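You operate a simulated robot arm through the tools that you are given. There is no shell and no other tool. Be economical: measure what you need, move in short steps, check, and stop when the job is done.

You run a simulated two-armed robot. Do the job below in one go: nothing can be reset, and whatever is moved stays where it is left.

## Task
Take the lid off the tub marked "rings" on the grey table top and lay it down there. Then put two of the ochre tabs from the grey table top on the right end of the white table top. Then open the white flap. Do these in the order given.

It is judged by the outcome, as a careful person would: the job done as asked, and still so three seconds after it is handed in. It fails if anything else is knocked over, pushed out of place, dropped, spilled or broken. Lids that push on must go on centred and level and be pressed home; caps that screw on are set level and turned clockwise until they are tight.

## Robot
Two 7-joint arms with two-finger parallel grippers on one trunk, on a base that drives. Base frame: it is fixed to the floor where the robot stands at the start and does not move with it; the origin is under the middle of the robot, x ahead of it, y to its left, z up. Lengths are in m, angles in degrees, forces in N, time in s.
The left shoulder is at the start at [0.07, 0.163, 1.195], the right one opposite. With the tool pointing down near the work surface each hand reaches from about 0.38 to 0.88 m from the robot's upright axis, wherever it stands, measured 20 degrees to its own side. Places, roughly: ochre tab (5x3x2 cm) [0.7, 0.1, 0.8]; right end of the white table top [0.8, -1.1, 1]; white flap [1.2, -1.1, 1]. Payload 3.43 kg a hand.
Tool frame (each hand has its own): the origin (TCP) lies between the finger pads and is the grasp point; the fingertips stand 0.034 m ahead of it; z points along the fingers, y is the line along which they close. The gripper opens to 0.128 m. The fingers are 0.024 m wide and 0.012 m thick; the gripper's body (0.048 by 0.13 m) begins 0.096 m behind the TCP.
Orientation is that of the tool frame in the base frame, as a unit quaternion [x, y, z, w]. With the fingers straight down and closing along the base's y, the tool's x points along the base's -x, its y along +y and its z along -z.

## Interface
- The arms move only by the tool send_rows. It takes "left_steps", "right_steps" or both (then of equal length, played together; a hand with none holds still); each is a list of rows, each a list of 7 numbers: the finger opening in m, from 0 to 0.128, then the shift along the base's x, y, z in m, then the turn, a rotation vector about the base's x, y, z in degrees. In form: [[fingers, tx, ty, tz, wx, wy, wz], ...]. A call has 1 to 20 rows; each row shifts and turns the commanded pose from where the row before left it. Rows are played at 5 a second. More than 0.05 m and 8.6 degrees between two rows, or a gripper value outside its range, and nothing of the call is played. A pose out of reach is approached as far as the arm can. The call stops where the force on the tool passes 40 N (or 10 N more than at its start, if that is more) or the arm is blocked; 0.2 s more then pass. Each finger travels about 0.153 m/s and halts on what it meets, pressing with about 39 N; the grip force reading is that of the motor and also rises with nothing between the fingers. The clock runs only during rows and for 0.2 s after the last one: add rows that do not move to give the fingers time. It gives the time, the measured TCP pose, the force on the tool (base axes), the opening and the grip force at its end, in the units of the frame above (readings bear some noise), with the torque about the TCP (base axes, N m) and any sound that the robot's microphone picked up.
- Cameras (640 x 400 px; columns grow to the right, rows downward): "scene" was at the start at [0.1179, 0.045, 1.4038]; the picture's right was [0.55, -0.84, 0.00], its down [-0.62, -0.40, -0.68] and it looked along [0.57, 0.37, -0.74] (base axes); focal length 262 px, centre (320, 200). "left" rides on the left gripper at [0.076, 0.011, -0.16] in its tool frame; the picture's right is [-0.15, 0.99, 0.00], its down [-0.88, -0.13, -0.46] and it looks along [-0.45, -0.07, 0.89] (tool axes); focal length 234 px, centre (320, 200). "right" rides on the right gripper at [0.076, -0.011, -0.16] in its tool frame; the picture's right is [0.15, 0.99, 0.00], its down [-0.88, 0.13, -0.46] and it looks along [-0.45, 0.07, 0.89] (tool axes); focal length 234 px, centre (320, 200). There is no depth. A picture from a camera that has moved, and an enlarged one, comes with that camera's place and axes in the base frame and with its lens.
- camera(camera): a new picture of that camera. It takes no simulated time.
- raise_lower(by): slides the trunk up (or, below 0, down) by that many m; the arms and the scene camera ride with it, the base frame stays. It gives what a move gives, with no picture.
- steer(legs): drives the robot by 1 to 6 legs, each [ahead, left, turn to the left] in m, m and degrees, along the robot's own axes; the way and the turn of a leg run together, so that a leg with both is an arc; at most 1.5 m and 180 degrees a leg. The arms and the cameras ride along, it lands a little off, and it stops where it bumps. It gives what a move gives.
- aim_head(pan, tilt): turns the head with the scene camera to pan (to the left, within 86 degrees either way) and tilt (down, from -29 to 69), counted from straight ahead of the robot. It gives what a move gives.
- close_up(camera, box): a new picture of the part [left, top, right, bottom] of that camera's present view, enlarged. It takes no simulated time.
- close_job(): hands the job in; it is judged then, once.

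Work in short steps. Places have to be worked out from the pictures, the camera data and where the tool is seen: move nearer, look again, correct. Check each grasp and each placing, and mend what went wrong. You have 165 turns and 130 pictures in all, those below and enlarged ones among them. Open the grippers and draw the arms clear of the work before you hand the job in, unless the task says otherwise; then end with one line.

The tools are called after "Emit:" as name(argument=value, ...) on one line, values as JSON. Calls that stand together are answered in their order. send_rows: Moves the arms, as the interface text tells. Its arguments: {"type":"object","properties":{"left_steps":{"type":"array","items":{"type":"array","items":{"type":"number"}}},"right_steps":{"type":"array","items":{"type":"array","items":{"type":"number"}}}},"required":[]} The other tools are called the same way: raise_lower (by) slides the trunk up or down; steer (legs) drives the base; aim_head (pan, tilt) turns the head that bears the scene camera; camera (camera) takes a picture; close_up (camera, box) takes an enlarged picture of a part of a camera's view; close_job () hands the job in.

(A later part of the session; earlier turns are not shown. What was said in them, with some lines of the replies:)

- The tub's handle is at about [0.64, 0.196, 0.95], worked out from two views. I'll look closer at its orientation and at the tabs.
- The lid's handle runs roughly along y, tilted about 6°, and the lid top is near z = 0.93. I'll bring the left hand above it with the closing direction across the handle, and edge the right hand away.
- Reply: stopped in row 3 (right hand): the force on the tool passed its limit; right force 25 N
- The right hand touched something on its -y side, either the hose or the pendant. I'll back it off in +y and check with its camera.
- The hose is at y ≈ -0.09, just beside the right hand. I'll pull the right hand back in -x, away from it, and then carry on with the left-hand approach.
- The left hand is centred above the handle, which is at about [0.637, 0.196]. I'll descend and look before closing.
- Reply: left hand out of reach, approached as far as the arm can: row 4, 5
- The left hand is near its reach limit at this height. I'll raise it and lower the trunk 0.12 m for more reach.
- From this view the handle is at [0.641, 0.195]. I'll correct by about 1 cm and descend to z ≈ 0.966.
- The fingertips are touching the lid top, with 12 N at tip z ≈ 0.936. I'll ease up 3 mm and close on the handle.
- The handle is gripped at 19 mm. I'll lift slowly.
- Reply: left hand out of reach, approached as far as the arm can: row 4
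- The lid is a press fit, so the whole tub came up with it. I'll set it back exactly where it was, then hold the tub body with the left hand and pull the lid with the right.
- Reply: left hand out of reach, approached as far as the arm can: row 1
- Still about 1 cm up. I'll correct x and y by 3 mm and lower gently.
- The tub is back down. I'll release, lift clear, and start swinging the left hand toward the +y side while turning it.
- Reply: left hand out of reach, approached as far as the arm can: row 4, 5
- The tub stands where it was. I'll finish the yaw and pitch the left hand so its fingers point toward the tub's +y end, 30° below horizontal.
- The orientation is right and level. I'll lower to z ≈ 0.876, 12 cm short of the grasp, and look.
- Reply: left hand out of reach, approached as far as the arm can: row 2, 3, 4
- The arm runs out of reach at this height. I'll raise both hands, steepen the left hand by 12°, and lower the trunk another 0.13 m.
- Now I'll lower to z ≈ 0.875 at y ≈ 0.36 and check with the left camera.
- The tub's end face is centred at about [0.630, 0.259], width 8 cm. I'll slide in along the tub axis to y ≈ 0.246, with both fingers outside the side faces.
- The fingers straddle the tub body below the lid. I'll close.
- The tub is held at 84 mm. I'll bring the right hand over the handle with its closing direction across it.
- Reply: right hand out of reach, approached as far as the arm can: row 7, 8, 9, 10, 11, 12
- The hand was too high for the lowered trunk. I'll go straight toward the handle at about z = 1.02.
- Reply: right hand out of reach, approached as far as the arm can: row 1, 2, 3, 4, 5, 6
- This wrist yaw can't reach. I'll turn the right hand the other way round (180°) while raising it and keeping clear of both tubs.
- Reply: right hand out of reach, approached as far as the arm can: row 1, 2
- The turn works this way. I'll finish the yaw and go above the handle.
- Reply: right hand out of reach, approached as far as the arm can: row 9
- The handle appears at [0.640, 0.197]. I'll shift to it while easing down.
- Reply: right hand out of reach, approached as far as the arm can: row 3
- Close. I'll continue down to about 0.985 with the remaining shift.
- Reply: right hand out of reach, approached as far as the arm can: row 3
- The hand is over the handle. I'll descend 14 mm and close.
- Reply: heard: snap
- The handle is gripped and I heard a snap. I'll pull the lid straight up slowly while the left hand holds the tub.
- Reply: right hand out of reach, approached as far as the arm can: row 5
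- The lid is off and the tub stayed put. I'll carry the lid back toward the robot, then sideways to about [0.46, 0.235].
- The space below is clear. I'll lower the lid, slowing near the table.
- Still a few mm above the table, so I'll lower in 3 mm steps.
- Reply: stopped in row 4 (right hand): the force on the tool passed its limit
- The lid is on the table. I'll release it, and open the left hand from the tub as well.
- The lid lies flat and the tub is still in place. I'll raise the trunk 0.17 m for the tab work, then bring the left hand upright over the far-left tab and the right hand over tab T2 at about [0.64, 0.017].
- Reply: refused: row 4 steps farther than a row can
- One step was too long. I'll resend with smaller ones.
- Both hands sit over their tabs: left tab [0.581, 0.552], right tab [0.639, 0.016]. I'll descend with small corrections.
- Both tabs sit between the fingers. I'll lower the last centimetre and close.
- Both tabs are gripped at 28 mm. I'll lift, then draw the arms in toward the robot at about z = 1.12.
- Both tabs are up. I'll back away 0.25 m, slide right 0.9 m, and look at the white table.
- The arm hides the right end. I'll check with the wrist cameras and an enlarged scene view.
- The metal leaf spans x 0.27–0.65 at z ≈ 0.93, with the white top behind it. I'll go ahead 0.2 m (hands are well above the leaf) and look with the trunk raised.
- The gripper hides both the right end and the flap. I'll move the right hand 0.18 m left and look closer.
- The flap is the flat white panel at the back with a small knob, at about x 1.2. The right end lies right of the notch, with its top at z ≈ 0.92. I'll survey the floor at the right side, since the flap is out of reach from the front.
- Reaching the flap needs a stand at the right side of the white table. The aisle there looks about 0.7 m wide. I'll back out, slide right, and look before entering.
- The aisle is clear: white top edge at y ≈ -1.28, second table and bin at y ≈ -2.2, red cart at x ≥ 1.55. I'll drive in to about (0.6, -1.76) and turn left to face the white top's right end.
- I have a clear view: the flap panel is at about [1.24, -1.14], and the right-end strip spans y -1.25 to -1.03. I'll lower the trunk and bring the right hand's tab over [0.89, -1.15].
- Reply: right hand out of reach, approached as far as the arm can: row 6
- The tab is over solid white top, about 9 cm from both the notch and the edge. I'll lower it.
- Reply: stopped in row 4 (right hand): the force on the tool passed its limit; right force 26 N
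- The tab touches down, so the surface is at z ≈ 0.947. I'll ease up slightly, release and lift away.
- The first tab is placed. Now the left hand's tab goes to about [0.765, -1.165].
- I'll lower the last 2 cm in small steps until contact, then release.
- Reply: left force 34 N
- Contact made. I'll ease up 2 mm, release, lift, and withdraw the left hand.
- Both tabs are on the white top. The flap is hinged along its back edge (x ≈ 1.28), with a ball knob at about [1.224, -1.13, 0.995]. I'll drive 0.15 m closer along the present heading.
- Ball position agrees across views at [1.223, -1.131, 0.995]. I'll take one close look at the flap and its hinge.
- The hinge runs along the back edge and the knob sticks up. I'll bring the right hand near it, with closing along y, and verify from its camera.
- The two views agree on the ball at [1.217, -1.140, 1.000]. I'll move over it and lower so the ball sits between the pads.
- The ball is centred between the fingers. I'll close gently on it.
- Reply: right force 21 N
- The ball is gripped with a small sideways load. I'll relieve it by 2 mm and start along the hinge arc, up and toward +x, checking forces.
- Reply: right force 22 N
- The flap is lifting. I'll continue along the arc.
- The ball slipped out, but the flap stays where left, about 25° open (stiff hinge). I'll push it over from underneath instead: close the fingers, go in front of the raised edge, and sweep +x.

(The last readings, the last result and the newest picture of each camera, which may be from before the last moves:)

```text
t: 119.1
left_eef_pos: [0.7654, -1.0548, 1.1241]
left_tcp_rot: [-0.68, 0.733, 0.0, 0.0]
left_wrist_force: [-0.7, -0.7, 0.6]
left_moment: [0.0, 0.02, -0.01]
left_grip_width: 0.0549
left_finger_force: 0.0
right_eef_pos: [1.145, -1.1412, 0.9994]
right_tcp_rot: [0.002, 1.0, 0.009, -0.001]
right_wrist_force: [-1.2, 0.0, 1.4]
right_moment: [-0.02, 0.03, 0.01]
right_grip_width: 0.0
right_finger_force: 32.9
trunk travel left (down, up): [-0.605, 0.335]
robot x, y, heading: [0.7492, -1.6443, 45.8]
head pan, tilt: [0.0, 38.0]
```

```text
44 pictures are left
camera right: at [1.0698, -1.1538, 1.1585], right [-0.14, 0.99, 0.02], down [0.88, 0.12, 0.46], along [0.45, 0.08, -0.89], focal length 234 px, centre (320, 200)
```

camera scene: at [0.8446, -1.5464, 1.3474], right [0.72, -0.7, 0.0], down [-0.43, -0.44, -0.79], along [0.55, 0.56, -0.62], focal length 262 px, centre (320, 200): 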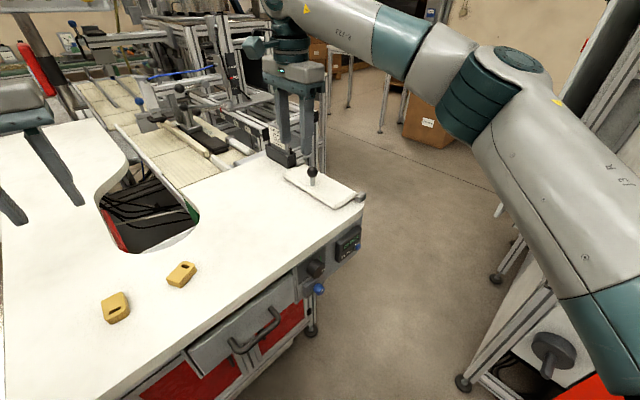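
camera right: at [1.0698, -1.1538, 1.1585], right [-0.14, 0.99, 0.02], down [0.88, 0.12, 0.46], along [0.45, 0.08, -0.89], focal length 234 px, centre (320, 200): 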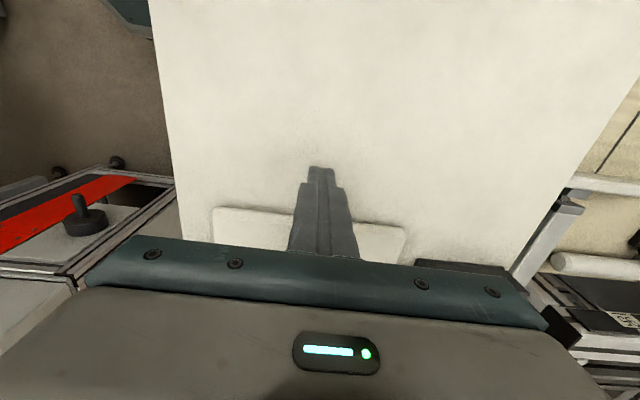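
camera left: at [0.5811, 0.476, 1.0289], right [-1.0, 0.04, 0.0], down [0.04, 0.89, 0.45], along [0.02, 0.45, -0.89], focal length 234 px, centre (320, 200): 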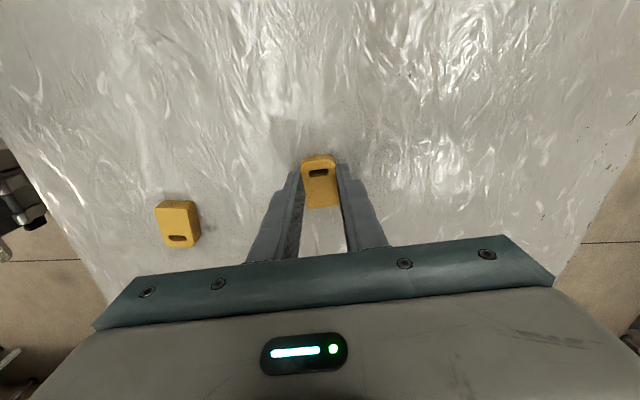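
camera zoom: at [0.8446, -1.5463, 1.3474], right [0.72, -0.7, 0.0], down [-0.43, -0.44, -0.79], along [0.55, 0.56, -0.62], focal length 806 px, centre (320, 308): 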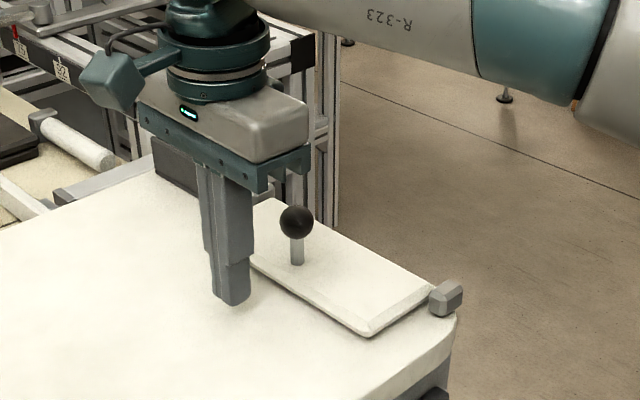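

The flap eased shut again, and the grip's resistance to rotation is what made the ball slip. I'll use the left hand with the tool pitched forward, so it can rotate along with the flap. First I'll park the right hand aside and turn and pitch the left hand.

Emit:
send_rows(right_steps=[[0, 0, 0, 0.04, 0, 0, 0], [0, 0, 0, 0.04, 0, 0, 0], [0, -0.02, -0.04, 0.02, 0, 0, 0], [0, -0.02, -0.04, 0.02, 0, 0, 0], [0, -0.02, -0.04, 0.02, 0, 0, 0], [0, -0.02, -0.04, 0.0, 0, 0, 0], [0, 0, -0.03, 0.0, 0, 0, 0], [0, 0, 0, 0, 0, 0, 0], [0, 0, 0, 0, 0, 0, 0], [0, 0, 0, 0, 0, 0, 0], [0, 0, 0, 0, 0, 0, 0], [0, 0, 0, 0, 0, 0, 0], [0, 0, 0, 0, 0, 0, 0], [0, 0, 0, 0, 0, 0, 0], [0, 0, 0, 0, 0, 0, 0], [0, 0, 0, 0, 0, 0, 0], [0, 0, 0, 0, 0, 0, 0], [0, 0, 0, 0, 0, 0, 0], [0, 0, 0, 0, 0, 0, 0]], left_steps=[[0.055, 0, 0, 0, 0, 0, -8.6], [0.055, 0, 0, 0, 0, 0, -8.6], [0.055, 0, 0, 0, 0, 0, -8.6], [0.055, 0, 0, 0, 0, 0, -8.6], [0.055, 0, 0, 0, 0, 0, -8.6], [0.055, 0.01, -0.005, 0, 0, 0, -8.6], [0.055, 0.01, -0.005, 0, 0, 0, -8.6], [0.055, 0.01, -0.005, 0, 0, 0, -8.6], [0.055, 0.01, -0.005, 0, 0, 0, -8.6], [0.055, 0.01, -0.005, 0, 0, 0, -8.6], [0.055, 0.025, -0.007, 0, 0, -8.5, 0], [0.055, 0.025, -0.007, 0, 0, -8.5, 0], [0.055, 0.025, -0.007, 0, 0, -8.5, 0], [0.055, 0.025, -0.007, 0, 0, -8.5, 0], [0.055, 0.025, -0.007, 0, 0, -8.5, 0], [0.055, 0.025, -0.007, 0, 0, -8.5, 0], [0.055, 0.025, -0.007, 0, 0, -8.5, 0], [0.055, 0.025, -0.007, 0, 0, 0, 0], [0.055, 0, 0, 0, 0, 0, 0]])

Emit:
camera(camera="scene")

Emit:
camera(camera="left")

```text
t: 123.1
left_eef_pos: [1.0146, -1.1368, 1.1242]
left_tcp_rot: [0.002, 0.868, 0.001, 0.496]
left_wrist_force: [0.2, 0.4, 0.7]
left_moment: [0.0, -0.03, 0.01]
left_grip_width: 0.0552
left_finger_force: 0.0
right_eef_pos: [1.0676, -1.332, 1.1427]
right_tcp_rot: [0.001, 1.0, 0.008, -0.001]
right_wrist_force: [-0.4, -1.1, 0.3]
right_moment: [0.03, -0.06, 0.03]
right_grip_width: 0.0002
right_finger_force: 32.6
trunk travel left (down, up): [-0.605, 0.335]
robot x, y, heading: [0.7495, -1.6441, 45.8]
head pan, tilt: [0.0, 38.0]
```

```text
43 pictures are left
camera scene: at [0.8438, -1.5466, 1.3475], right [0.72, -0.7, 0.0], down [-0.43, -0.44, -0.79], along [0.55, 0.56, -0.62], focal length 262 px, centre (320, 200)
```

scene: 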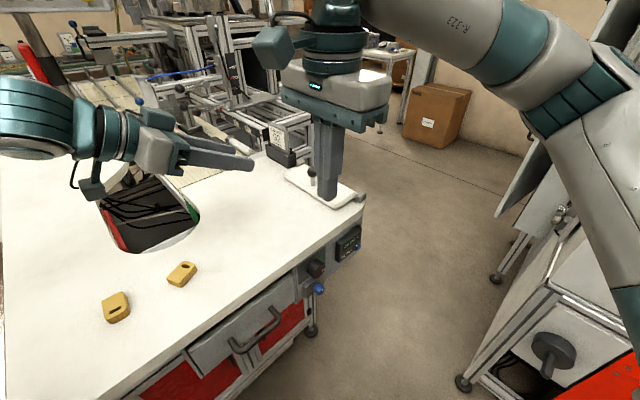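

```text
42 pictures are left
camera left: at [0.8385, -1.1256, 1.1408], right [0.08, 0.99, 0.13], down [0.05, -0.14, 0.99], along [1.0, -0.07, -0.06], focal length 234 px, centre (320, 200)
```

left: 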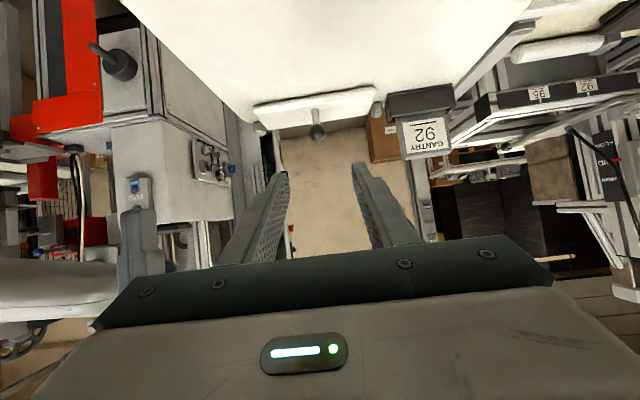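

The left hand now points +x at 30° below horizontal. I'll lower it in front of the knob and look.

Emit:
send_rows(left_steps=[[0.055, 0.03, -0.001, -0.03, 0, 0, 0], [0.055, 0.03, -0.001, -0.03, 0, 0, 0], [0.055, 0.03, -0.001, -0.03, 0, 0, 0], [0.055, 0.025, -0.001, -0.03, 0, 0, 0], [0.055, 0, 0, 0, 0, 0, 0]])

Emit:
camera(camera="left")

Emit:
close_up(camera="scene", box=[220, 100, 380, 230])

```text
t: 124.3
left_eef_pos: [1.1304, -1.1407, 1.0046]
left_tcp_rot: [0.002, 0.868, 0.002, 0.496]
left_wrist_force: [0.4, -1.1, -0.6]
left_moment: [0.01, 0.0, 0.01]
left_grip_width: 0.0551
left_finger_force: 0.0
right_eef_pos: [1.0675, -1.3339, 1.1434]
right_tcp_rot: [0.002, 1.0, 0.008, -0.001]
right_wrist_force: [-0.2, 0.5, -1.2]
right_moment: [0.02, 0.0, -0.03]
right_grip_width: 0.0
right_finger_force: 32.8
trunk travel left (down, up): [-0.605, 0.335]
robot x, y, heading: [0.7496, -1.6515, 45.8]
head pan, tilt: [0.0, 38.0]
```

```text
41 pictures are left
camera left: at [0.9541, -1.1292, 1.0206], right [0.08, 0.99, 0.13], down [0.05, -0.14, 0.99], along [1.0, -0.07, -0.06], focal length 234 px, centre (320, 200)
```

left: 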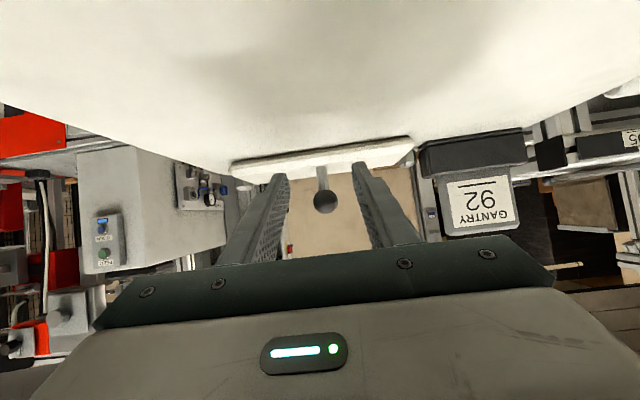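

```text
3.08 times, centred on (300, 165) of scene
camera zoom: at [0.8437, -1.5468, 1.3475], right [0.72, -0.7, 0.0], down [-0.43, -0.44, -0.79], along [0.55, 0.56, -0.61], focal length 806 px, centre (382, 308)
```

zoom: 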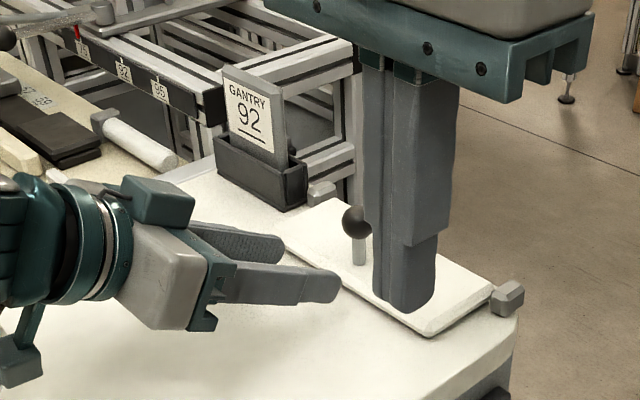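

The ball lines up with the fingers (y ≈ -1.142, z ≈ 1.005). I'll go forward so it sits at the pads, and close.

Emit:
send_rows(left_steps=[[0.055, 0.03, -0.001, 0, 0, 0, 0], [0.055, 0.03, 0, 0, 0, 0, 0], [0.055, 0.022, 0, 0, 0, 0, 0], [0.055, 0, 0, 0, 0, 0, 0], [0.035, 0, 0, 0, 0, 0, 0], [0.02, 0, 0, 0, 0, 0, 0], [0.02, 0, 0, 0, 0, 0, 0], [0.02, 0, 0, 0, 0, 0, 0]])

Emit:
camera(camera="left")

Emit:
close_up(camera="scene", box=[220, 100, 380, 230])

```text
t: 126.1
left_eef_pos: [1.2105, -1.14, 1.0038]
left_tcp_rot: [0.002, 0.869, 0.002, 0.496]
left_wrist_force: [-0.8, -2.6, 0.4]
left_moment: [0.0, -0.03, -0.01]
left_grip_width: 0.027
left_finger_force: 44.8
left hand out of reach, approached as far as the arm can: row 3
right_eef_pos: [1.0677, -1.3325, 1.1438]
right_tcp_rot: [0.003, 1.0, 0.008, -0.001]
right_wrist_force: [-0.4, -0.3, 0.4]
right_moment: [-0.01, -0.01, 0.0]
right_grip_width: 0.0001
right_finger_force: 32.9
trunk travel left (down, up): [-0.605, 0.335]
robot x, y, heading: [0.7478, -1.6457, 45.8]
head pan, tilt: [0.0, 38.0]
```

```text
39 pictures are left
camera left: at [1.0357, -1.1296, 1.0204], right [0.08, 0.99, 0.13], down [0.05, -0.13, 0.99], along [1.0, -0.07, -0.06], focal length 234 px, centre (320, 200)
```

left: 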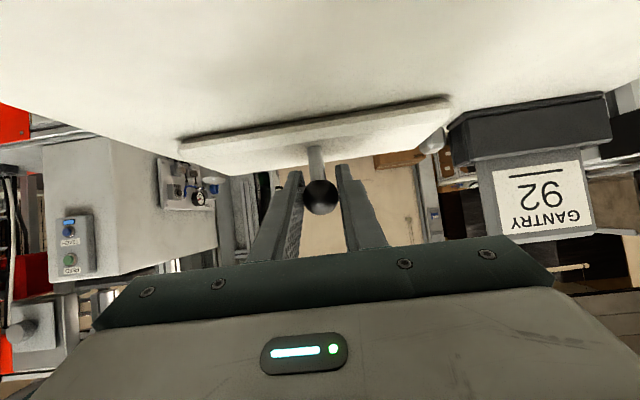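

```text
3.08 times, centred on (300, 165) of scene
camera zoom: at [0.8448, -1.5465, 1.3473], right [0.72, -0.7, 0.0], down [-0.43, -0.44, -0.79], along [0.55, 0.56, -0.62], focal length 806 px, centre (382, 308)
```

zoom: 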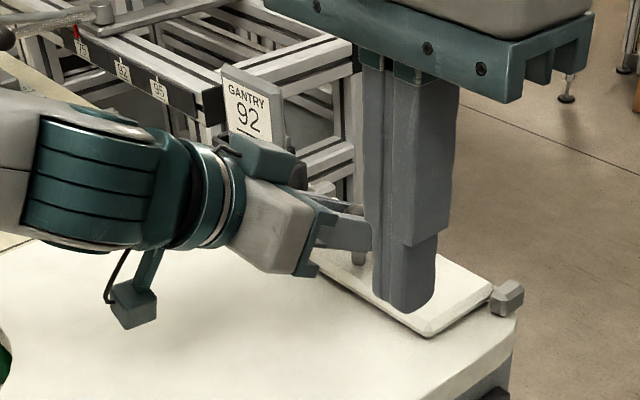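

The ball is held firmly. I'll start rotating the hand together with the flap about the hinge (3 × 8°) and check forces.

Emit:
send_rows(left_steps=[[0.02, 0.007, 0, 0.0076, 0, 8, 0], [0.02, 0.0079, 0, 0.0066, 0, 8, 0], [0.02, 0.0088, 0, 0.0054, 0, 8, 0], [0.02, 0, 0, 0, 0, 0, 0]])

Emit:
close_up(camera="scene", box=[220, 100, 380, 230])

```text
t: 126.6
left_eef_pos: [1.2146, -1.1404, 1.0111]
left_tcp_rot: [0.009, 0.901, 0.001, 0.434]
left_wrist_force: [20.0, -5.8, -7.2]
left_moment: [0.23, -0.73, 0.15]
left_grip_width: 0.0272
left_finger_force: 45.2
left hand out of reach, approached as far as the arm can: row 1, 2
right_eef_pos: [1.0733, -1.3333, 1.1417]
right_tcp_rot: [0.004, 1.0, 0.007, -0.002]
right_wrist_force: [-0.5, -0.3, 0.3]
right_moment: [-0.02, 0.0, 0.02]
right_grip_width: 0.0
right_finger_force: 32.9
trunk travel left (down, up): [-0.605, 0.335]
robot x, y, heading: [0.7481, -1.6455, 45.5]
head pan, tilt: [0.0, 38.0]
stopped in row 2 (left hand): the force on the tool passed its limit (the readings are from after the stop); the commanded pose is now the measured one
```

```text
3.08 times, centred on (300, 165) of scene
camera zoom: at [0.8489, -1.5456, 1.3469], right [0.71, -0.7, 0.0], down [-0.43, -0.44, -0.79], along [0.55, 0.56, -0.62], focal length 806 px, centre (382, 308)
```

zoom: 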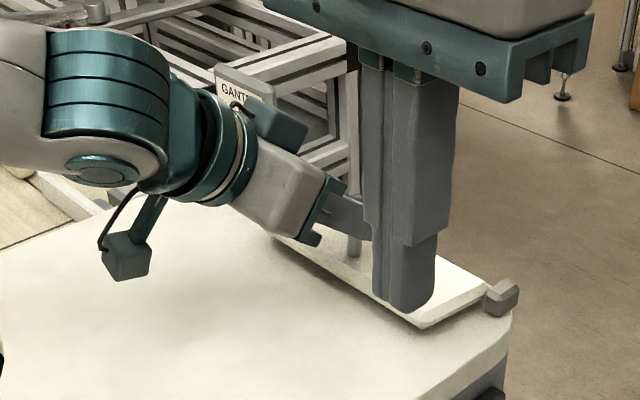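

The left hand hits its own joint limits when rotating. New plan: the right hand lifts the ball about 28° (as before) and holds, while the closed left fingers go under the raised edge and push it over. First I'll release and back off the left hand.

Emit:
send_rows(left_steps=[[0.04, 0, 0, 0, 0, 0, 0], [0.055, 0, 0, 0, 0, 0, 0], [0.055, -0.025, 0, 0.01, 0, 0, 0], [0.055, -0.035, 0, 0.02, 0, 0, 0], [0.04, -0.035, 0, 0.02, 0, 0, 0], [0.0, -0.03, -0.02, 0.01, 0, 8.0, 0], [0.0, -0.03, -0.02, 0, 0, 8.0, 0], [0.0, 0, -0.02, 0, 0, 0, 0], [0, 0, 0, 0, 0, 0, 0]])

Emit:
camera(camera="scene")

```text
t: 128.6
left_eef_pos: [1.0562, -1.2001, 1.0719]
left_tcp_rot: [0.007, 0.953, 0.004, 0.303]
left_wrist_force: [0.3, 0.4, 0.6]
left_moment: [-0.01, 0.02, 0.0]
left_grip_width: 0.0001
left_finger_force: 33.5
right_eef_pos: [1.0703, -1.3344, 1.1428]
right_tcp_rot: [0.003, 1.0, 0.008, -0.002]
right_wrist_force: [0.8, -0.8, 0.1]
right_moment: [0.01, -0.02, -0.01]
right_grip_width: 0.0001
right_finger_force: 32.7
trunk travel left (down, up): [-0.605, 0.335]
robot x, y, heading: [0.7477, -1.6462, 45.4]
head pan, tilt: [0.0, 38.0]
```

```text
36 pictures are left
camera scene: at [0.8456, -1.5467, 1.3473], right [0.71, -0.7, 0.0], down [-0.43, -0.44, -0.79], along [0.55, 0.56, -0.62], focal length 262 px, centre (320, 200)
```

scene: 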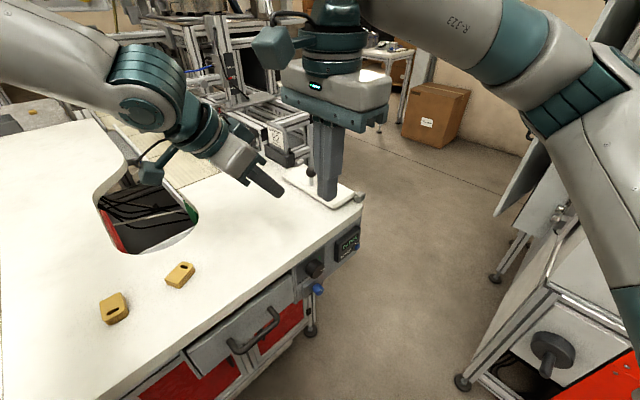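

The left fingers are closed and tilted 35°. I'll route the right hand around and down onto the ball, holding it deeper this time.

Emit:
send_rows(right_steps=[[0.03, 0.048, 0, 0.01, 0, 0, 0], [0.055, 0.05, 0, 0.01, 0, 0, 0], [0.06, 0.05, 0.0, 0, 0, 0, 0], [0.06, 0, 0.039, 0, 0, 0, 0], [0.06, 0, 0.039, 0, 0, 0, 0], [0.06, 0, 0.039, 0, 0, 0, 0], [0.06, 0, 0.039, 0, 0, 0, 0], [0.06, 0, 0.037, 0, 0, 0, 0], [0.06, 0, 0, -0.04, 0, 0, 0], [0.06, 0, 0, -0.04, 0, 0, 0], [0.06, 0, 0, -0.04, 0, 0, 0], [0.06, 0, 0, 0, 0, 0, 0]])

Emit:
camera(camera="right")

Emit:
camera(camera="scene")

```text
refused: row 2 steps farther than a row can; nothing moved
```

```text
35 pictures are left
camera right: at [0.9948, -1.3465, 1.3025], right [-0.14, 0.99, 0.02], down [0.88, 0.12, 0.46], along [0.45, 0.08, -0.89], focal length 234 px, centre (320, 200)
```

right: 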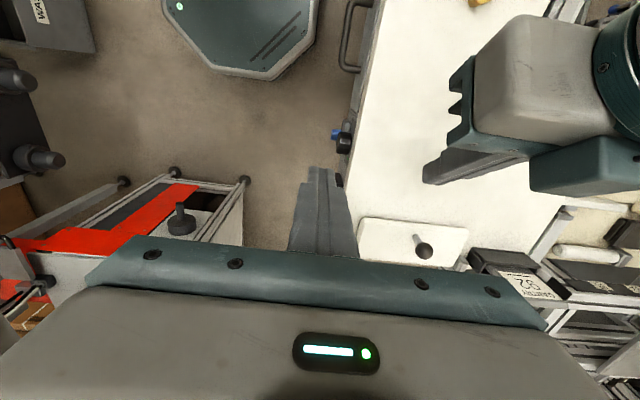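

```text
34 pictures are left
camera scene: at [0.8456, -1.5467, 1.3473], right [0.71, -0.7, 0.0], down [-0.43, -0.44, -0.79], along [0.55, 0.56, -0.62], focal length 262 px, centre (320, 200)
```

scene: 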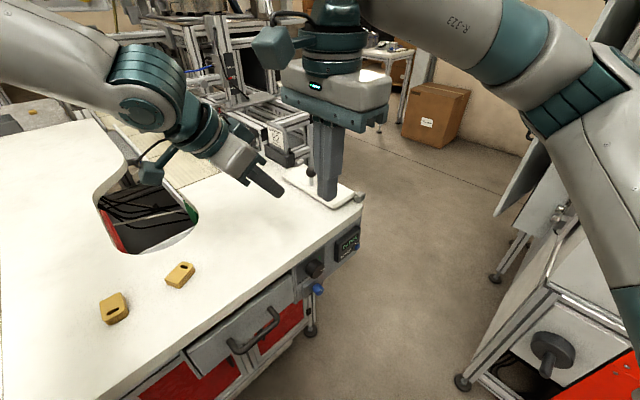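

A step was slightly too long, so I'll resend it with shorter ones.

Emit:
send_rows(right_steps=[[0.03, 0.037, 0, 0.01, 0, 0, 0], [0.055, 0.037, 0, 0.01, 0, 0, 0], [0.06, 0.037, 0.0, 0, 0, 0, 0], [0.06, 0.037, 0.0, 0, 0, 0, 0], [0.06, 0, 0.039, 0, 0, 0, 0], [0.06, 0, 0.039, 0, 0, 0, 0], [0.06, 0, 0.039, 0, 0, 0, 0], [0.06, 0, 0.039, 0, 0, 0, 0], [0.06, 0, 0.037, 0, 0, 0, 0], [0.06, 0, 0, -0.04, 0, 0, 0], [0.06, 0, 0, -0.04, 0, 0, 0], [0.06, 0, 0, -0.04, 0, 0, 0], [0.06, 0, 0, 0, 0, 0, 0]])

Emit:
camera(camera="right")

```text
t: 131.4
left_eef_pos: [1.0578, -1.1998, 1.0727]
left_tcp_rot: [0.008, 0.952, 0.003, 0.305]
left_wrist_force: [0.4, 0.0, 1.1]
left_moment: [0.02, -0.01, 0.04]
left_grip_width: 0.0
left_finger_force: 32.7
right_eef_pos: [1.2192, -1.1392, 1.0424]
right_tcp_rot: [0.004, 1.0, 0.008, -0.001]
right_wrist_force: [-0.2, 0.2, 0.3]
right_moment: [0.01, -0.02, 0.03]
right_grip_width: 0.06
right_finger_force: 0.1
trunk travel left (down, up): [-0.605, 0.335]
robot x, y, heading: [0.7497, -1.6474, 45.4]
head pan, tilt: [0.0, 38.0]
```

```text
33 pictures are left
camera right: at [1.144, -1.1527, 1.2022], right [-0.14, 0.99, 0.02], down [0.88, 0.12, 0.46], along [0.45, 0.08, -0.89], focal length 234 px, centre (320, 200)
```

right: 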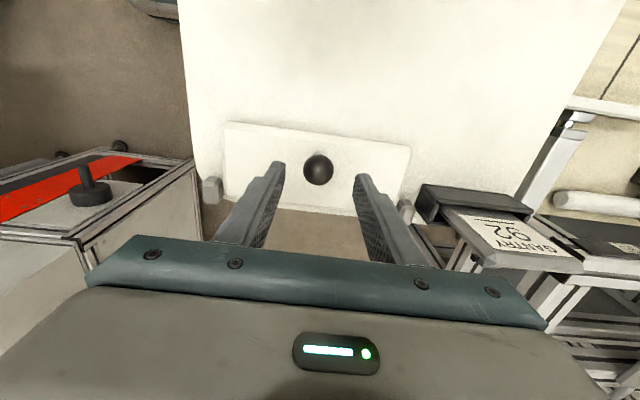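

The ball is between the fingers. I'll tilt the right hand 16° forward to gain rotation, then descend and grip.

Emit:
send_rows(right_steps=[[0.06, -0.002, -0.001, 0, 0, -8, 0], [0.06, -0.002, -0.001, 0, 0, -8, 0], [0.06, 0, 0, -0.02, 0, 0, 0], [0.06, 0, 0, -0.017, 0, 0, 0], [0.06, 0, 0, 0, 0, 0, 0]])

Emit:
camera(camera="right")

```text
t: 132.6
left_eef_pos: [1.0567, -1.1993, 1.0721]
left_tcp_rot: [0.007, 0.953, 0.002, 0.304]
left_wrist_force: [-0.7, -0.3, -0.6]
left_moment: [0.04, 0.01, 0.03]
left_grip_width: 0.0
left_finger_force: 32.8
right_eef_pos: [1.2137, -1.1413, 1.0042]
right_tcp_rot: [0.002, 0.99, 0.008, 0.139]
right_wrist_force: [0.0, 0.1, 0.0]
right_moment: [0.01, -0.02, -0.02]
right_grip_width: 0.06
right_finger_force: 0.0
trunk travel left (down, up): [-0.605, 0.335]
robot x, y, heading: [0.7487, -1.6444, 45.5]
head pan, tilt: [0.0, 38.0]
```

```text
32 pictures are left
camera right: at [1.0975, -1.1553, 1.1379], right [-0.14, 0.99, -0.02], down [0.72, 0.12, 0.68], along [0.68, 0.08, -0.73], focal length 234 px, centre (320, 200)
```

right: 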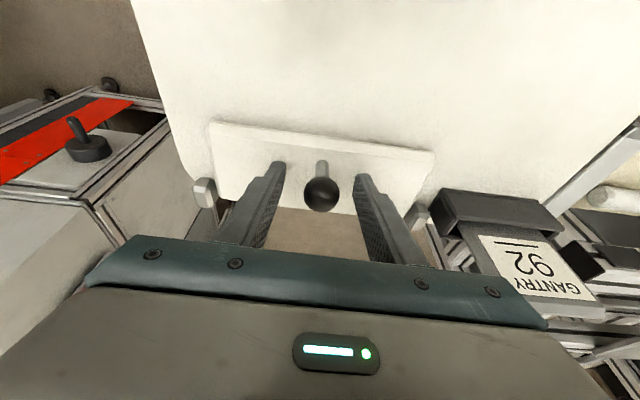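

The right arm handles tilt well. I'll back the left hand away and tilt the right to about -48° around the ball before gripping.

Emit:
send_rows(left_steps=[[0, -0.04, 0, 0.02, 0, 0, 0], [0, -0.04, 0, 0.02, 0, 0, 0], [0, -0.04, 0.0, 0.01, 0, 0, 0], [0, -0.04, 0.0, 0, 0, 0, 0], [0, 0, 0, 0, 0, 0, 0], [0, 0, 0, 0, 0, 0, 0], [0, 0, 0, 0, 0, 0, 0], [0, 0, 0, 0, 0, 0, 0], [0, 0, 0, 0, 0, 0, 0]], right_steps=[[0.06, 0, 0, 0, 0, 0, 0], [0.06, 0, 0, 0, 0, 0, 0], [0.06, 0, 0, 0, 0, 0, 0], [0.06, 0, 0, 0, 0, 0, 0], [0.06, 0, 0, 0, 0, -8, 0], [0.06, 0, 0, 0, 0, -8, 0], [0.06, 0, 0, 0, 0, -8, 0], [0.06, 0, 0, 0, 0, -8, 0], [0.06, 0, 0, 0, 0, 0, 0]])

Emit:
camera(camera="scene")

Emit:
camera(camera="right")

```text
t: 134.6
left_eef_pos: [0.8988, -1.2009, 1.1239]
left_tcp_rot: [0.007, 0.953, 0.003, 0.304]
left_wrist_force: [0.5, -0.1, -0.3]
left_moment: [0.0, -0.02, -0.01]
left_grip_width: 0.0002
left_finger_force: 33.3
right_eef_pos: [1.2152, -1.1426, 1.005]
right_tcp_rot: [0.001, 0.914, 0.008, 0.406]
right_wrist_force: [0.3, 0.4, -0.2]
right_moment: [-0.01, 0.01, 0.04]
right_grip_width: 0.0599
right_finger_force: 0.1
trunk travel left (down, up): [-0.605, 0.335]
robot x, y, heading: [0.7494, -1.6445, 45.1]
head pan, tilt: [0.0, 38.0]
```

```text
31 pictures are left
camera scene: at [0.8459, -1.547, 1.3473], right [0.71, -0.7, 0.0], down [-0.43, -0.44, -0.79], along [0.55, 0.56, -0.62], focal length 262 px, centre (320, 200)
```

scene: 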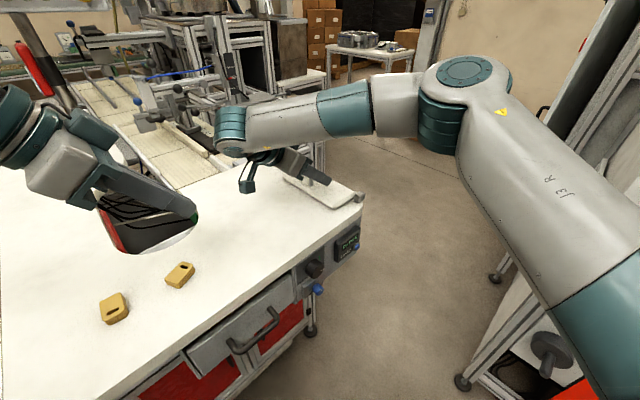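

```text
30 pictures are left
camera right: at [1.0458, -1.156, 1.0558], right [-0.1, 0.99, -0.09], down [0.25, 0.12, 0.96], along [0.96, 0.08, -0.26], focal length 234 px, centre (320, 200)
```

right: 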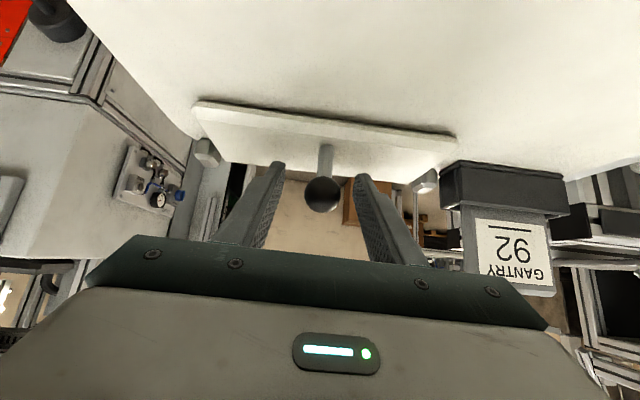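

The ball sits exactly at the grasp point. I'll close, then rotate the hand with the flap about the hinge for the first 24°.

Emit:
send_rows(right_steps=[[0.04, 0, 0, 0, 0, 0, 0], [0.02, 0, 0, 0, 0, 0, 0], [0.02, 0, 0, 0, 0, 0, 0], [0.02, 0, 0, 0, 0, 0, 0], [0.02, 0.0036, 0, 0.004, 0, 4, 0], [0.02, 0.0037, 0, 0.0039, 0, 4, 0], [0.02, 0.004, 0, 0.0035, 0, 4, 0], [0.02, 0.0042, 0, 0.0034, 0, 4, 0], [0.02, 0.0045, 0, 0.0029, 0, 4, 0], [0.02, 0.0047, 0, 0.0027, 0, 4, 0], [0.02, 0, 0, 0, 0, 0, 0]])

Emit:
close_up(camera="scene", box=[220, 100, 380, 230])

```text
t: 137.0
left_eef_pos: [0.8981, -1.1983, 1.1223]
left_tcp_rot: [0.008, 0.953, 0.001, 0.303]
left_wrist_force: [-0.4, -0.3, 0.2]
left_moment: [0.0, -0.02, 0.0]
left_grip_width: 0.0
left_finger_force: 33.3
right_eef_pos: [1.2386, -1.1413, 1.0242]
right_tcp_rot: [0.0, 0.979, 0.007, 0.204]
right_wrist_force: [-3.4, 4.4, -18.9]
right_moment: [0.01, 0.73, 0.05]
right_grip_width: 0.0273
right_finger_force: 44.7
trunk travel left (down, up): [-0.605, 0.335]
robot x, y, heading: [0.7486, -1.644, 45.5]
head pan, tilt: [0.0, 38.0]
```

```text
3.08 times, centred on (300, 165) of scene
camera zoom: at [0.8466, -1.5444, 1.3468], right [0.71, -0.7, 0.0], down [-0.43, -0.44, -0.79], along [0.55, 0.56, -0.62], focal length 806 px, centre (382, 308)
```

zoom: 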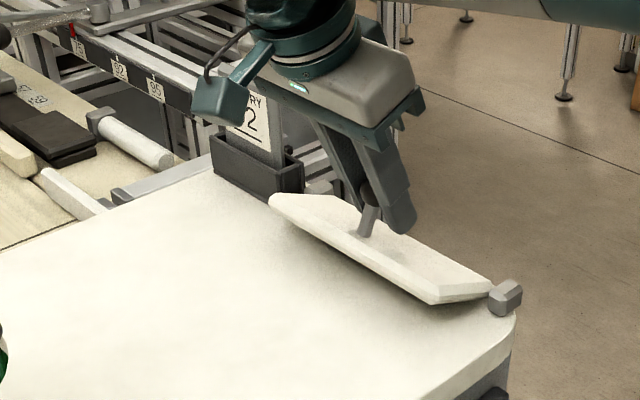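

The flap is opening with the hand. A slight outward pull shows in the force, so I'll trim it and continue 28° more.

Emit:
send_rows(right_steps=[[0.02, 0.0058, 0, -0.0003, 0, 4, 0], [0.02, 0.0048, 0, 0.0018, 0, 4, 0], [0.02, 0.0049, 0, 0.0014, 0, 4, 0], [0.02, 0.005, 0, 0.001, 0, 4, 0], [0.02, 0.0051, 0, 0.0006, 0, 4, 0], [0.02, 0.0051, 0, 0.0003, 0, 4, 0], [0.02, 0.0052, 0, 0, 0, 4, 0], [0.02, 0, 0, 0, 0, 0, 0]])

Emit:
close_up(camera="scene", box=[220, 100, 380, 230])

```text
t: 138.8
left_eef_pos: [0.8959, -1.1997, 1.1237]
left_tcp_rot: [0.007, 0.952, 0.002, 0.305]
left_wrist_force: [-0.5, 0.1, 1.0]
left_moment: [-0.03, 0.01, 0.02]
left_grip_width: 0.0
left_finger_force: 33.3
right_eef_pos: [1.272, -1.1413, 1.0304]
right_tcp_rot: [0.004, 0.999, 0.008, -0.035]
right_wrist_force: [-8.3, 6.8, 3.5]
right_moment: [-0.15, 0.66, 0.02]
right_grip_width: 0.0273
right_finger_force: 45.0
trunk travel left (down, up): [-0.605, 0.335]
robot x, y, heading: [0.7475, -1.6459, 45.5]
head pan, tilt: [0.0, 38.0]
```

```text
3.08 times, centred on (300, 165) of scene
camera zoom: at [0.8438, -1.5457, 1.3475], right [0.71, -0.7, 0.0], down [-0.43, -0.44, -0.79], along [0.55, 0.56, -0.62], focal length 806 px, centre (382, 308)
```

zoom: 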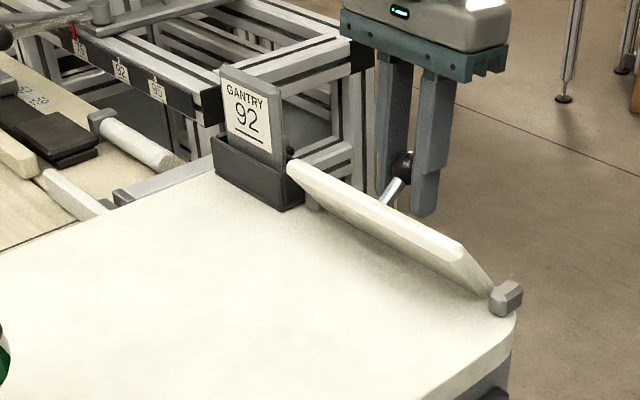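

About 53° open and holding well. I'll continue another 28°.

Emit:
send_rows(right_steps=[[0.02, 0.0051, 0, 0.0005, 0, 4, 0], [0.02, 0.0051, 0, -0.0005, 0, 4, 0], [0.02, 0.005, 0, -0.001, 0, 4, 0], [0.02, 0.005, 0, -0.0013, 0, 4, 0], [0.02, 0.0049, 0, -0.0017, 0, 4, 0], [0.02, 0.0047, 0, -0.002, 0, 4, 0], [0.02, 0.0046, 0, -0.0023, 0, 4, 0], [0.02, 0, 0, 0, 0, 0, 0]])

Emit:
close_up(camera="scene", box=[220, 100, 380, 230])

```text
t: 140.4
left_eef_pos: [0.8986, -1.1973, 1.1231]
left_tcp_rot: [0.006, 0.953, 0.002, 0.303]
left_wrist_force: [0.0, -0.1, 1.1]
left_moment: [0.04, 0.01, 0.06]
left_grip_width: 0.0002
left_finger_force: 33.2
right_eef_pos: [1.3044, -1.1416, 1.0209]
right_tcp_rot: [0.007, 0.964, 0.015, -0.266]
right_wrist_force: [8.7, 33.7, -13.2]
right_moment: [0.1, -0.95, -0.22]
right_grip_width: 0.0272
right_finger_force: 44.8
right hand out of reach, approached as far as the arm can: row 7
trunk travel left (down, up): [-0.605, 0.335]
robot x, y, heading: [0.7476, -1.6474, 45.5]
head pan, tilt: [0.0, 38.0]
stopped in row 8 (right hand): the force on the tool passed its limit (the readings are from after the stop); the commanded pose is now the measured one
```

```text
3.08 times, centred on (300, 165) of scene
camera zoom: at [0.8478, -1.5425, 1.347], right [0.72, -0.7, 0.0], down [-0.43, -0.44, -0.79], along [0.55, 0.56, -0.62], focal length 806 px, centre (382, 308)
```

zoom: 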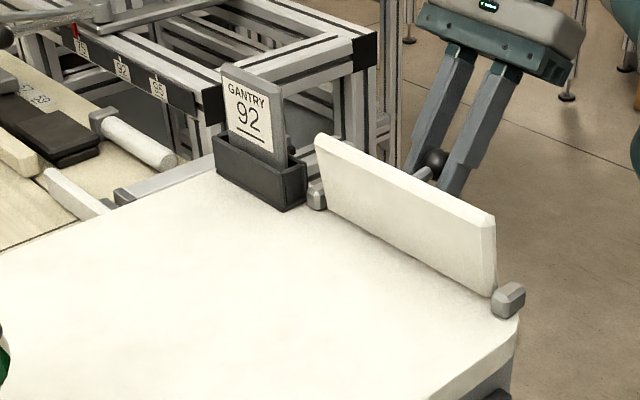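

About 85° open; the right arm is at its limit. I'll keep holding and bring the closed left fingers up against the panel's near face to push it past vertical.

Emit:
send_rows(left_steps=[[0, 0.035, 0, -0.01, 0, 0, 0], [0, 0.035, 0, -0.01, 0, 0, 0], [0, 0.035, 0, -0.01, 0, 0, 0], [0, 0.035, 0, -0.01, 0, 0, 0], [0, 0.035, 0, -0.01, 0, 0, 0], [0, 0.035, 0, -0.01, 0, 0, 0], [0, 0.035, 0, -0.01, 0, 0, 0], [0, 0.035, 0, -0.01, 0, 0, 0], [0, 0.02, 0, 0, 0, 0, 0], [0, 0, 0, 0, 0, 0, 0]], right_steps=[[0.02, 0, 0.002, 0, 0, 0, 0], [0.02, 0, 0, 0, 0, 0, 0], [0.02, 0, 0, 0, 0, 0, 0], [0.02, 0, 0, 0, 0, 0, 0], [0.02, 0, 0, 0, 0, 0, 0], [0.02, 0, 0, 0, 0, 0, 0], [0.02, 0, 0, 0, 0, 0, 0], [0.02, 0, 0, 0, 0, 0, 0], [0.02, 0, 0, 0, 0, 0, 0], [0.02, 0, 0, 0, 0, 0, 0]])

Emit:
close_up(camera="scene", box=[220, 100, 380, 230])

```text
t: 142.6
left_eef_pos: [1.1559, -1.1869, 1.0492]
left_tcp_rot: [0.006, 0.953, 0.0, 0.303]
left_wrist_force: [0.7, 0.5, -0.2]
left_moment: [-0.01, -0.02, -0.01]
left_grip_width: 0.0
left_finger_force: 32.7
left hand out of reach, approached as far as the arm can: row 8, 9
right_eef_pos: [1.3051, -1.1415, 1.0218]
right_tcp_rot: [0.007, 0.964, 0.012, -0.267]
right_wrist_force: [4.5, 31.3, -8.6]
right_moment: [-0.03, -0.41, -0.06]
right_grip_width: 0.0273
right_finger_force: 44.6
trunk travel left (down, up): [-0.605, 0.335]
robot x, y, heading: [0.7508, -1.6447, 45.7]
head pan, tilt: [0.0, 38.0]
```

```text
3.08 times, centred on (300, 165) of scene
camera zoom: at [0.8473, -1.5398, 1.3467], right [0.71, -0.7, 0.0], down [-0.43, -0.44, -0.79], along [0.55, 0.56, -0.62], focal length 806 px, centre (382, 308)
```

zoom: 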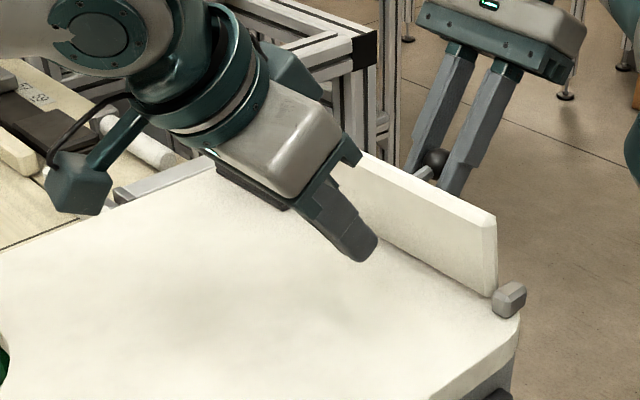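

The left hand can't reach far enough, so the right will finish: it follows the arc by translation while rotating slightly back within reach, letting the ball turn in the pads. I'll do it in tiny steps, also relieving the sideways load.

Emit:
send_rows(right_steps=[[0.02, 0.0, 0.002, 0, 0, 0, 0], [0.02, 0.004, 0.001, -0.0019, 0, -3, 0], [0.02, 0.004, 0.001, -0.0021, 0, -3, 0], [0.02, 0.004, 0, -0.0023, 0, -3, 0], [0.02, 0.004, 0, -0.0025, 0, -3, 0], [0.02, 0, 0, 0, 0, 0, 0]])

Emit:
close_up(camera="scene", box=[220, 100, 380, 230])

```text
t: 144.0
left_eef_pos: [1.1526, -1.1919, 1.0524]
left_tcp_rot: [0.008, 0.952, 0.002, 0.305]
left_wrist_force: [0.0, 0.1, 0.0]
left_moment: [0.0, -0.01, -0.02]
left_grip_width: 0.0
left_finger_force: 33.1
right_eef_pos: [1.3205, -1.1411, 1.0173]
right_tcp_rot: [0.004, 0.986, 0.013, -0.164]
right_wrist_force: [-11.8, 7.0, 7.5]
right_moment: [-0.03, 1.3, 0.08]
right_grip_width: 0.0273
right_finger_force: 45.1
trunk travel left (down, up): [-0.605, 0.335]
robot x, y, heading: [0.7469, -1.6455, 45.7]
head pan, tilt: [0.0, 38.0]
```

```text
3.08 times, centred on (300, 165) of scene
camera zoom: at [0.8437, -1.5454, 1.3476], right [0.71, -0.7, 0.0], down [-0.43, -0.44, -0.79], along [0.55, 0.56, -0.62], focal length 806 px, centre (382, 308)
```

zoom: 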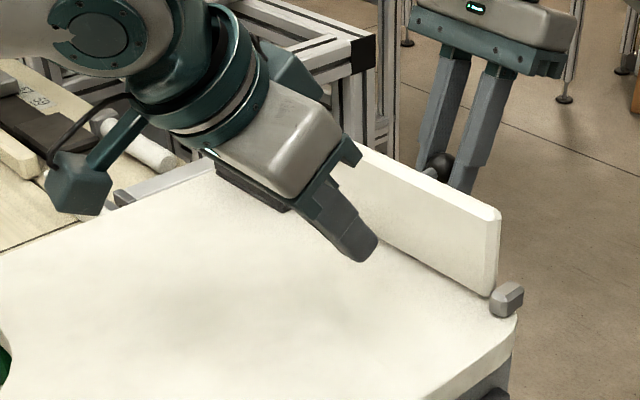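

It works; the flap is at or just past vertical. I'll continue a little further in the same way.

Emit:
send_rows(right_steps=[[0.02, 0.0037, 0, -0.0027, 0, -2, 0], [0.02, 0.0036, 0, -0.0029, 0, -2, 0], [0.02, 0.0035, 0, -0.0031, 0, -2, 0], [0.02, 0.0033, 0, -0.0033, 0, -2, 0], [0.02, 0, 0, 0, 0, 0, 0]])

Emit:
close_up(camera="scene", box=[220, 100, 380, 230])

```text
t: 145.3
left_eef_pos: [1.1514, -1.1931, 1.0527]
left_tcp_rot: [0.007, 0.953, 0.003, 0.304]
left_wrist_force: [0.4, -0.6, 0.0]
left_moment: [0.03, 0.02, 0.0]
left_grip_width: 0.0
left_finger_force: 33.1
right_eef_pos: [1.3276, -1.1409, 1.0097]
right_tcp_rot: [-0.001, 0.995, 0.017, -0.099]
right_wrist_force: [-16.3, -4.2, 13.9]
right_moment: [-0.32, -0.53, 0.15]
right_grip_width: 0.0272
right_finger_force: 45.4
trunk travel left (down, up): [-0.605, 0.335]
robot x, y, heading: [0.7471, -1.6449, 45.7]
head pan, tilt: [0.0, 38.0]
stopped in row 5 (right hand): the force on the tool passed its limit (the readings are from after the stop); the commanded pose is now the measured one
```

```text
3.08 times, centred on (300, 165) of scene
camera zoom: at [0.8433, -1.5489, 1.3473], right [0.72, -0.7, 0.0], down [-0.43, -0.44, -0.79], along [0.55, 0.56, -0.61], focal length 806 px, centre (382, 308)
```

zoom: 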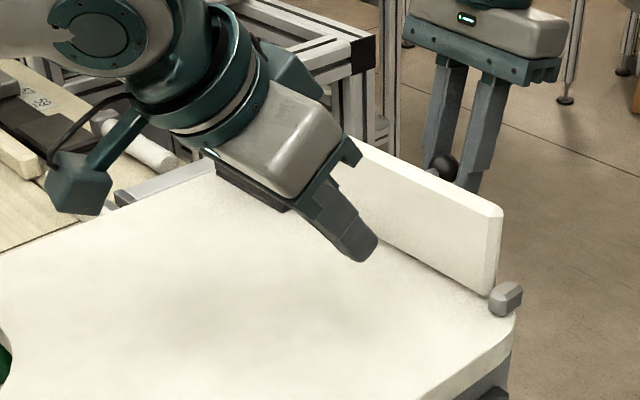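

A stop was reached, with the flap past vertical. I'll release the ball and see if it stays.

Emit:
send_rows(right_steps=[[0.035, 0, 0, 0, 0, 0, 0], [0.06, 0, 0, 0, 0, 0, 0], [0.06, 0, 0, 0, 0, 0, 0], [0.06, 0, 0, 0, 0, 0, 0], [0.06, 0, 0, 0, 0, 0, 0]])

Emit:
close_up(camera="scene", box=[220, 100, 380, 230])

```text
t: 146.5
left_eef_pos: [1.154, -1.1922, 1.0513]
left_tcp_rot: [0.006, 0.953, 0.003, 0.304]
left_wrist_force: [-0.6, 0.2, 0.0]
left_moment: [0.01, 0.03, -0.02]
left_grip_width: 0.0002
left_finger_force: 33.0
right_eef_pos: [1.3325, -1.1392, 1.0048]
right_tcp_rot: [0.002, 0.995, 0.015, -0.097]
right_wrist_force: [0.4, 0.6, -0.2]
right_moment: [-0.02, 0.02, 0.0]
right_grip_width: 0.06
right_finger_force: 0.0
trunk travel left (down, up): [-0.605, 0.335]
robot x, y, heading: [0.7493, -1.6486, 45.6]
head pan, tilt: [0.0, 38.0]
```

```text
3.08 times, centred on (300, 165) of scene
camera zoom: at [0.8457, -1.5457, 1.3473], right [0.72, -0.7, 0.0], down [-0.43, -0.44, -0.79], along [0.55, 0.56, -0.62], focal length 806 px, centre (382, 308)
```

zoom: 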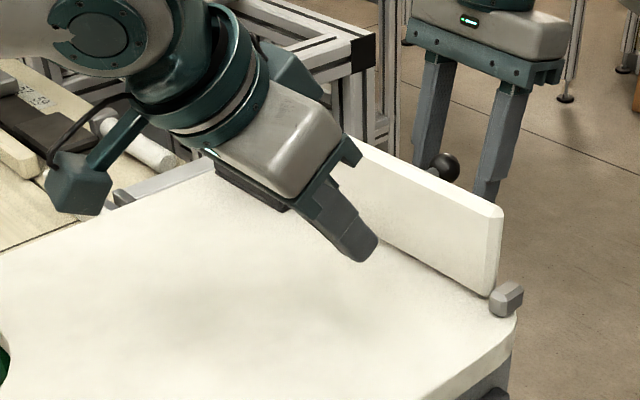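

The flap stays open by itself. I'll lift the right hand straight up and draw the left back.

Emit:
send_rows(right_steps=[[0.06, 0.003, 0, 0.03, 0, 0, 0], [0.06, 0, 0, 0.04, 0, 0, 0], [0.06, 0, 0, 0.04, 0, 0, 0], [0.06, -0.01, -0.01, 0.04, 0, 0, 0], [0.06, -0.02, -0.02, 0.03, 0, 0, 0], [0.06, -0.03, -0.035, 0, 0, 0, 0], [0.06, -0.03, -0.035, 0, 0, 0, 0], [0.06, -0.03, -0.035, 0, 0, 0, 0], [0.06, -0.03, -0.035, 0, 0, 0, 0], [0.06, 0, 0, 0, 0, 0, 0]], left_steps=[[0.0, -0.04, 0, 0.01, 0, 0, 0], [0.0, -0.04, 0, 0.02, 0, 0, 0], [0.02, -0.04, 0, 0.02, 0, 0, 0], [0.04, -0.04, 0, 0.02, 0, 0, 0], [0.06, -0.04, 0, 0.02, 0, 0, 0], [0.06, -0.04, 0, 0.02, 0, 0, 0], [0.06, -0.04, 0, 0.02, 0, 0, 0], [0.06, -0.04, 0, 0, 0, 0, 0], [0.06, 0, 0, 0, 0, 0, 0], [0.06, 0, 0, 0, 0, 0, 0]])

Emit:
camera(camera="scene")

```text
t: 148.7
left_eef_pos: [0.8331, -1.1903, 1.1833]
left_tcp_rot: [0.006, 0.953, 0.003, 0.304]
left_wrist_force: [0.3, -0.8, -0.1]
left_moment: [0.0, 0.04, -0.04]
left_grip_width: 0.06
left_finger_force: 0.1
right_eef_pos: [1.1842, -1.3077, 1.1839]
right_tcp_rot: [0.002, 0.995, 0.014, -0.097]
right_wrist_force: [-0.2, -0.1, 0.5]
right_moment: [-0.02, -0.02, 0.0]
right_grip_width: 0.0601
right_finger_force: 0.0
trunk travel left (down, up): [-0.605, 0.335]
robot x, y, heading: [0.7484, -1.6426, 45.7]
head pan, tilt: [0.0, 38.0]
```

```text
22 pictures are left
camera scene: at [0.8454, -1.5453, 1.3473], right [0.71, -0.7, 0.0], down [-0.43, -0.44, -0.79], along [0.55, 0.56, -0.62], focal length 262 px, centre (320, 200)
```

scene: 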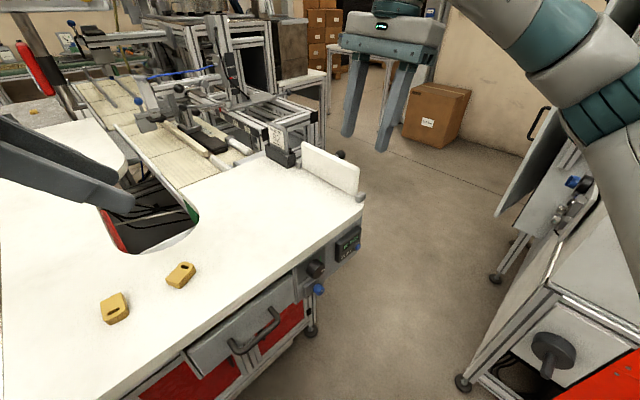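

The flap stands open, both tabs sit on the right end, and nothing else is disturbed. I'll back off along the way I came to draw the arms clear, then do a last check.

Emit:
steer(legs=[[-0.13, 0, 0]])

Emit:
camera(camera="scene")

```text
t: 150.0
left_eef_pos: [0.7432, -1.2823, 1.181]
left_tcp_rot: [0.005, 0.953, 0.003, 0.304]
left_wrist_force: [-0.1, 0.3, -0.2]
left_moment: [0.02, -0.03, -0.02]
left_grip_width: 0.0602
left_finger_force: 0.0
right_eef_pos: [1.0959, -1.398, 1.185]
right_tcp_rot: [0.001, 0.995, 0.014, -0.098]
right_wrist_force: [0.5, -0.4, 0.0]
right_moment: [-0.02, 0.02, -0.03]
right_grip_width: 0.0602
right_finger_force: 0.1
trunk travel left (down, up): [-0.605, 0.335]
robot x, y, heading: [0.6604, -1.739, 45.8]
head pan, tilt: [0.0, 38.0]
```

```text
21 pictures are left
camera scene: at [0.7563, -1.637, 1.3472], right [0.72, -0.7, 0.0], down [-0.43, -0.44, -0.79], along [0.55, 0.56, -0.62], focal length 262 px, centre (320, 200)
```

scene: 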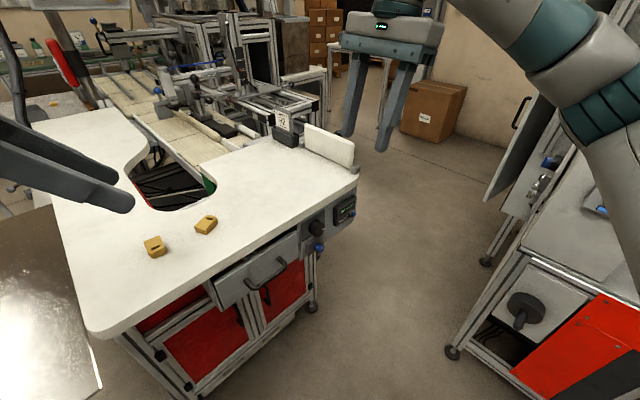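

Everything is in its final state and the hands are empty and clear, so I'm handing in.

Emit:
close_job()

```text
The job is handed in.
```

The rings lid lies flat on the grey table top, two ochre tabs sit on the right end of the white table top, and the white flap stands open past vertical; the job is handed in.
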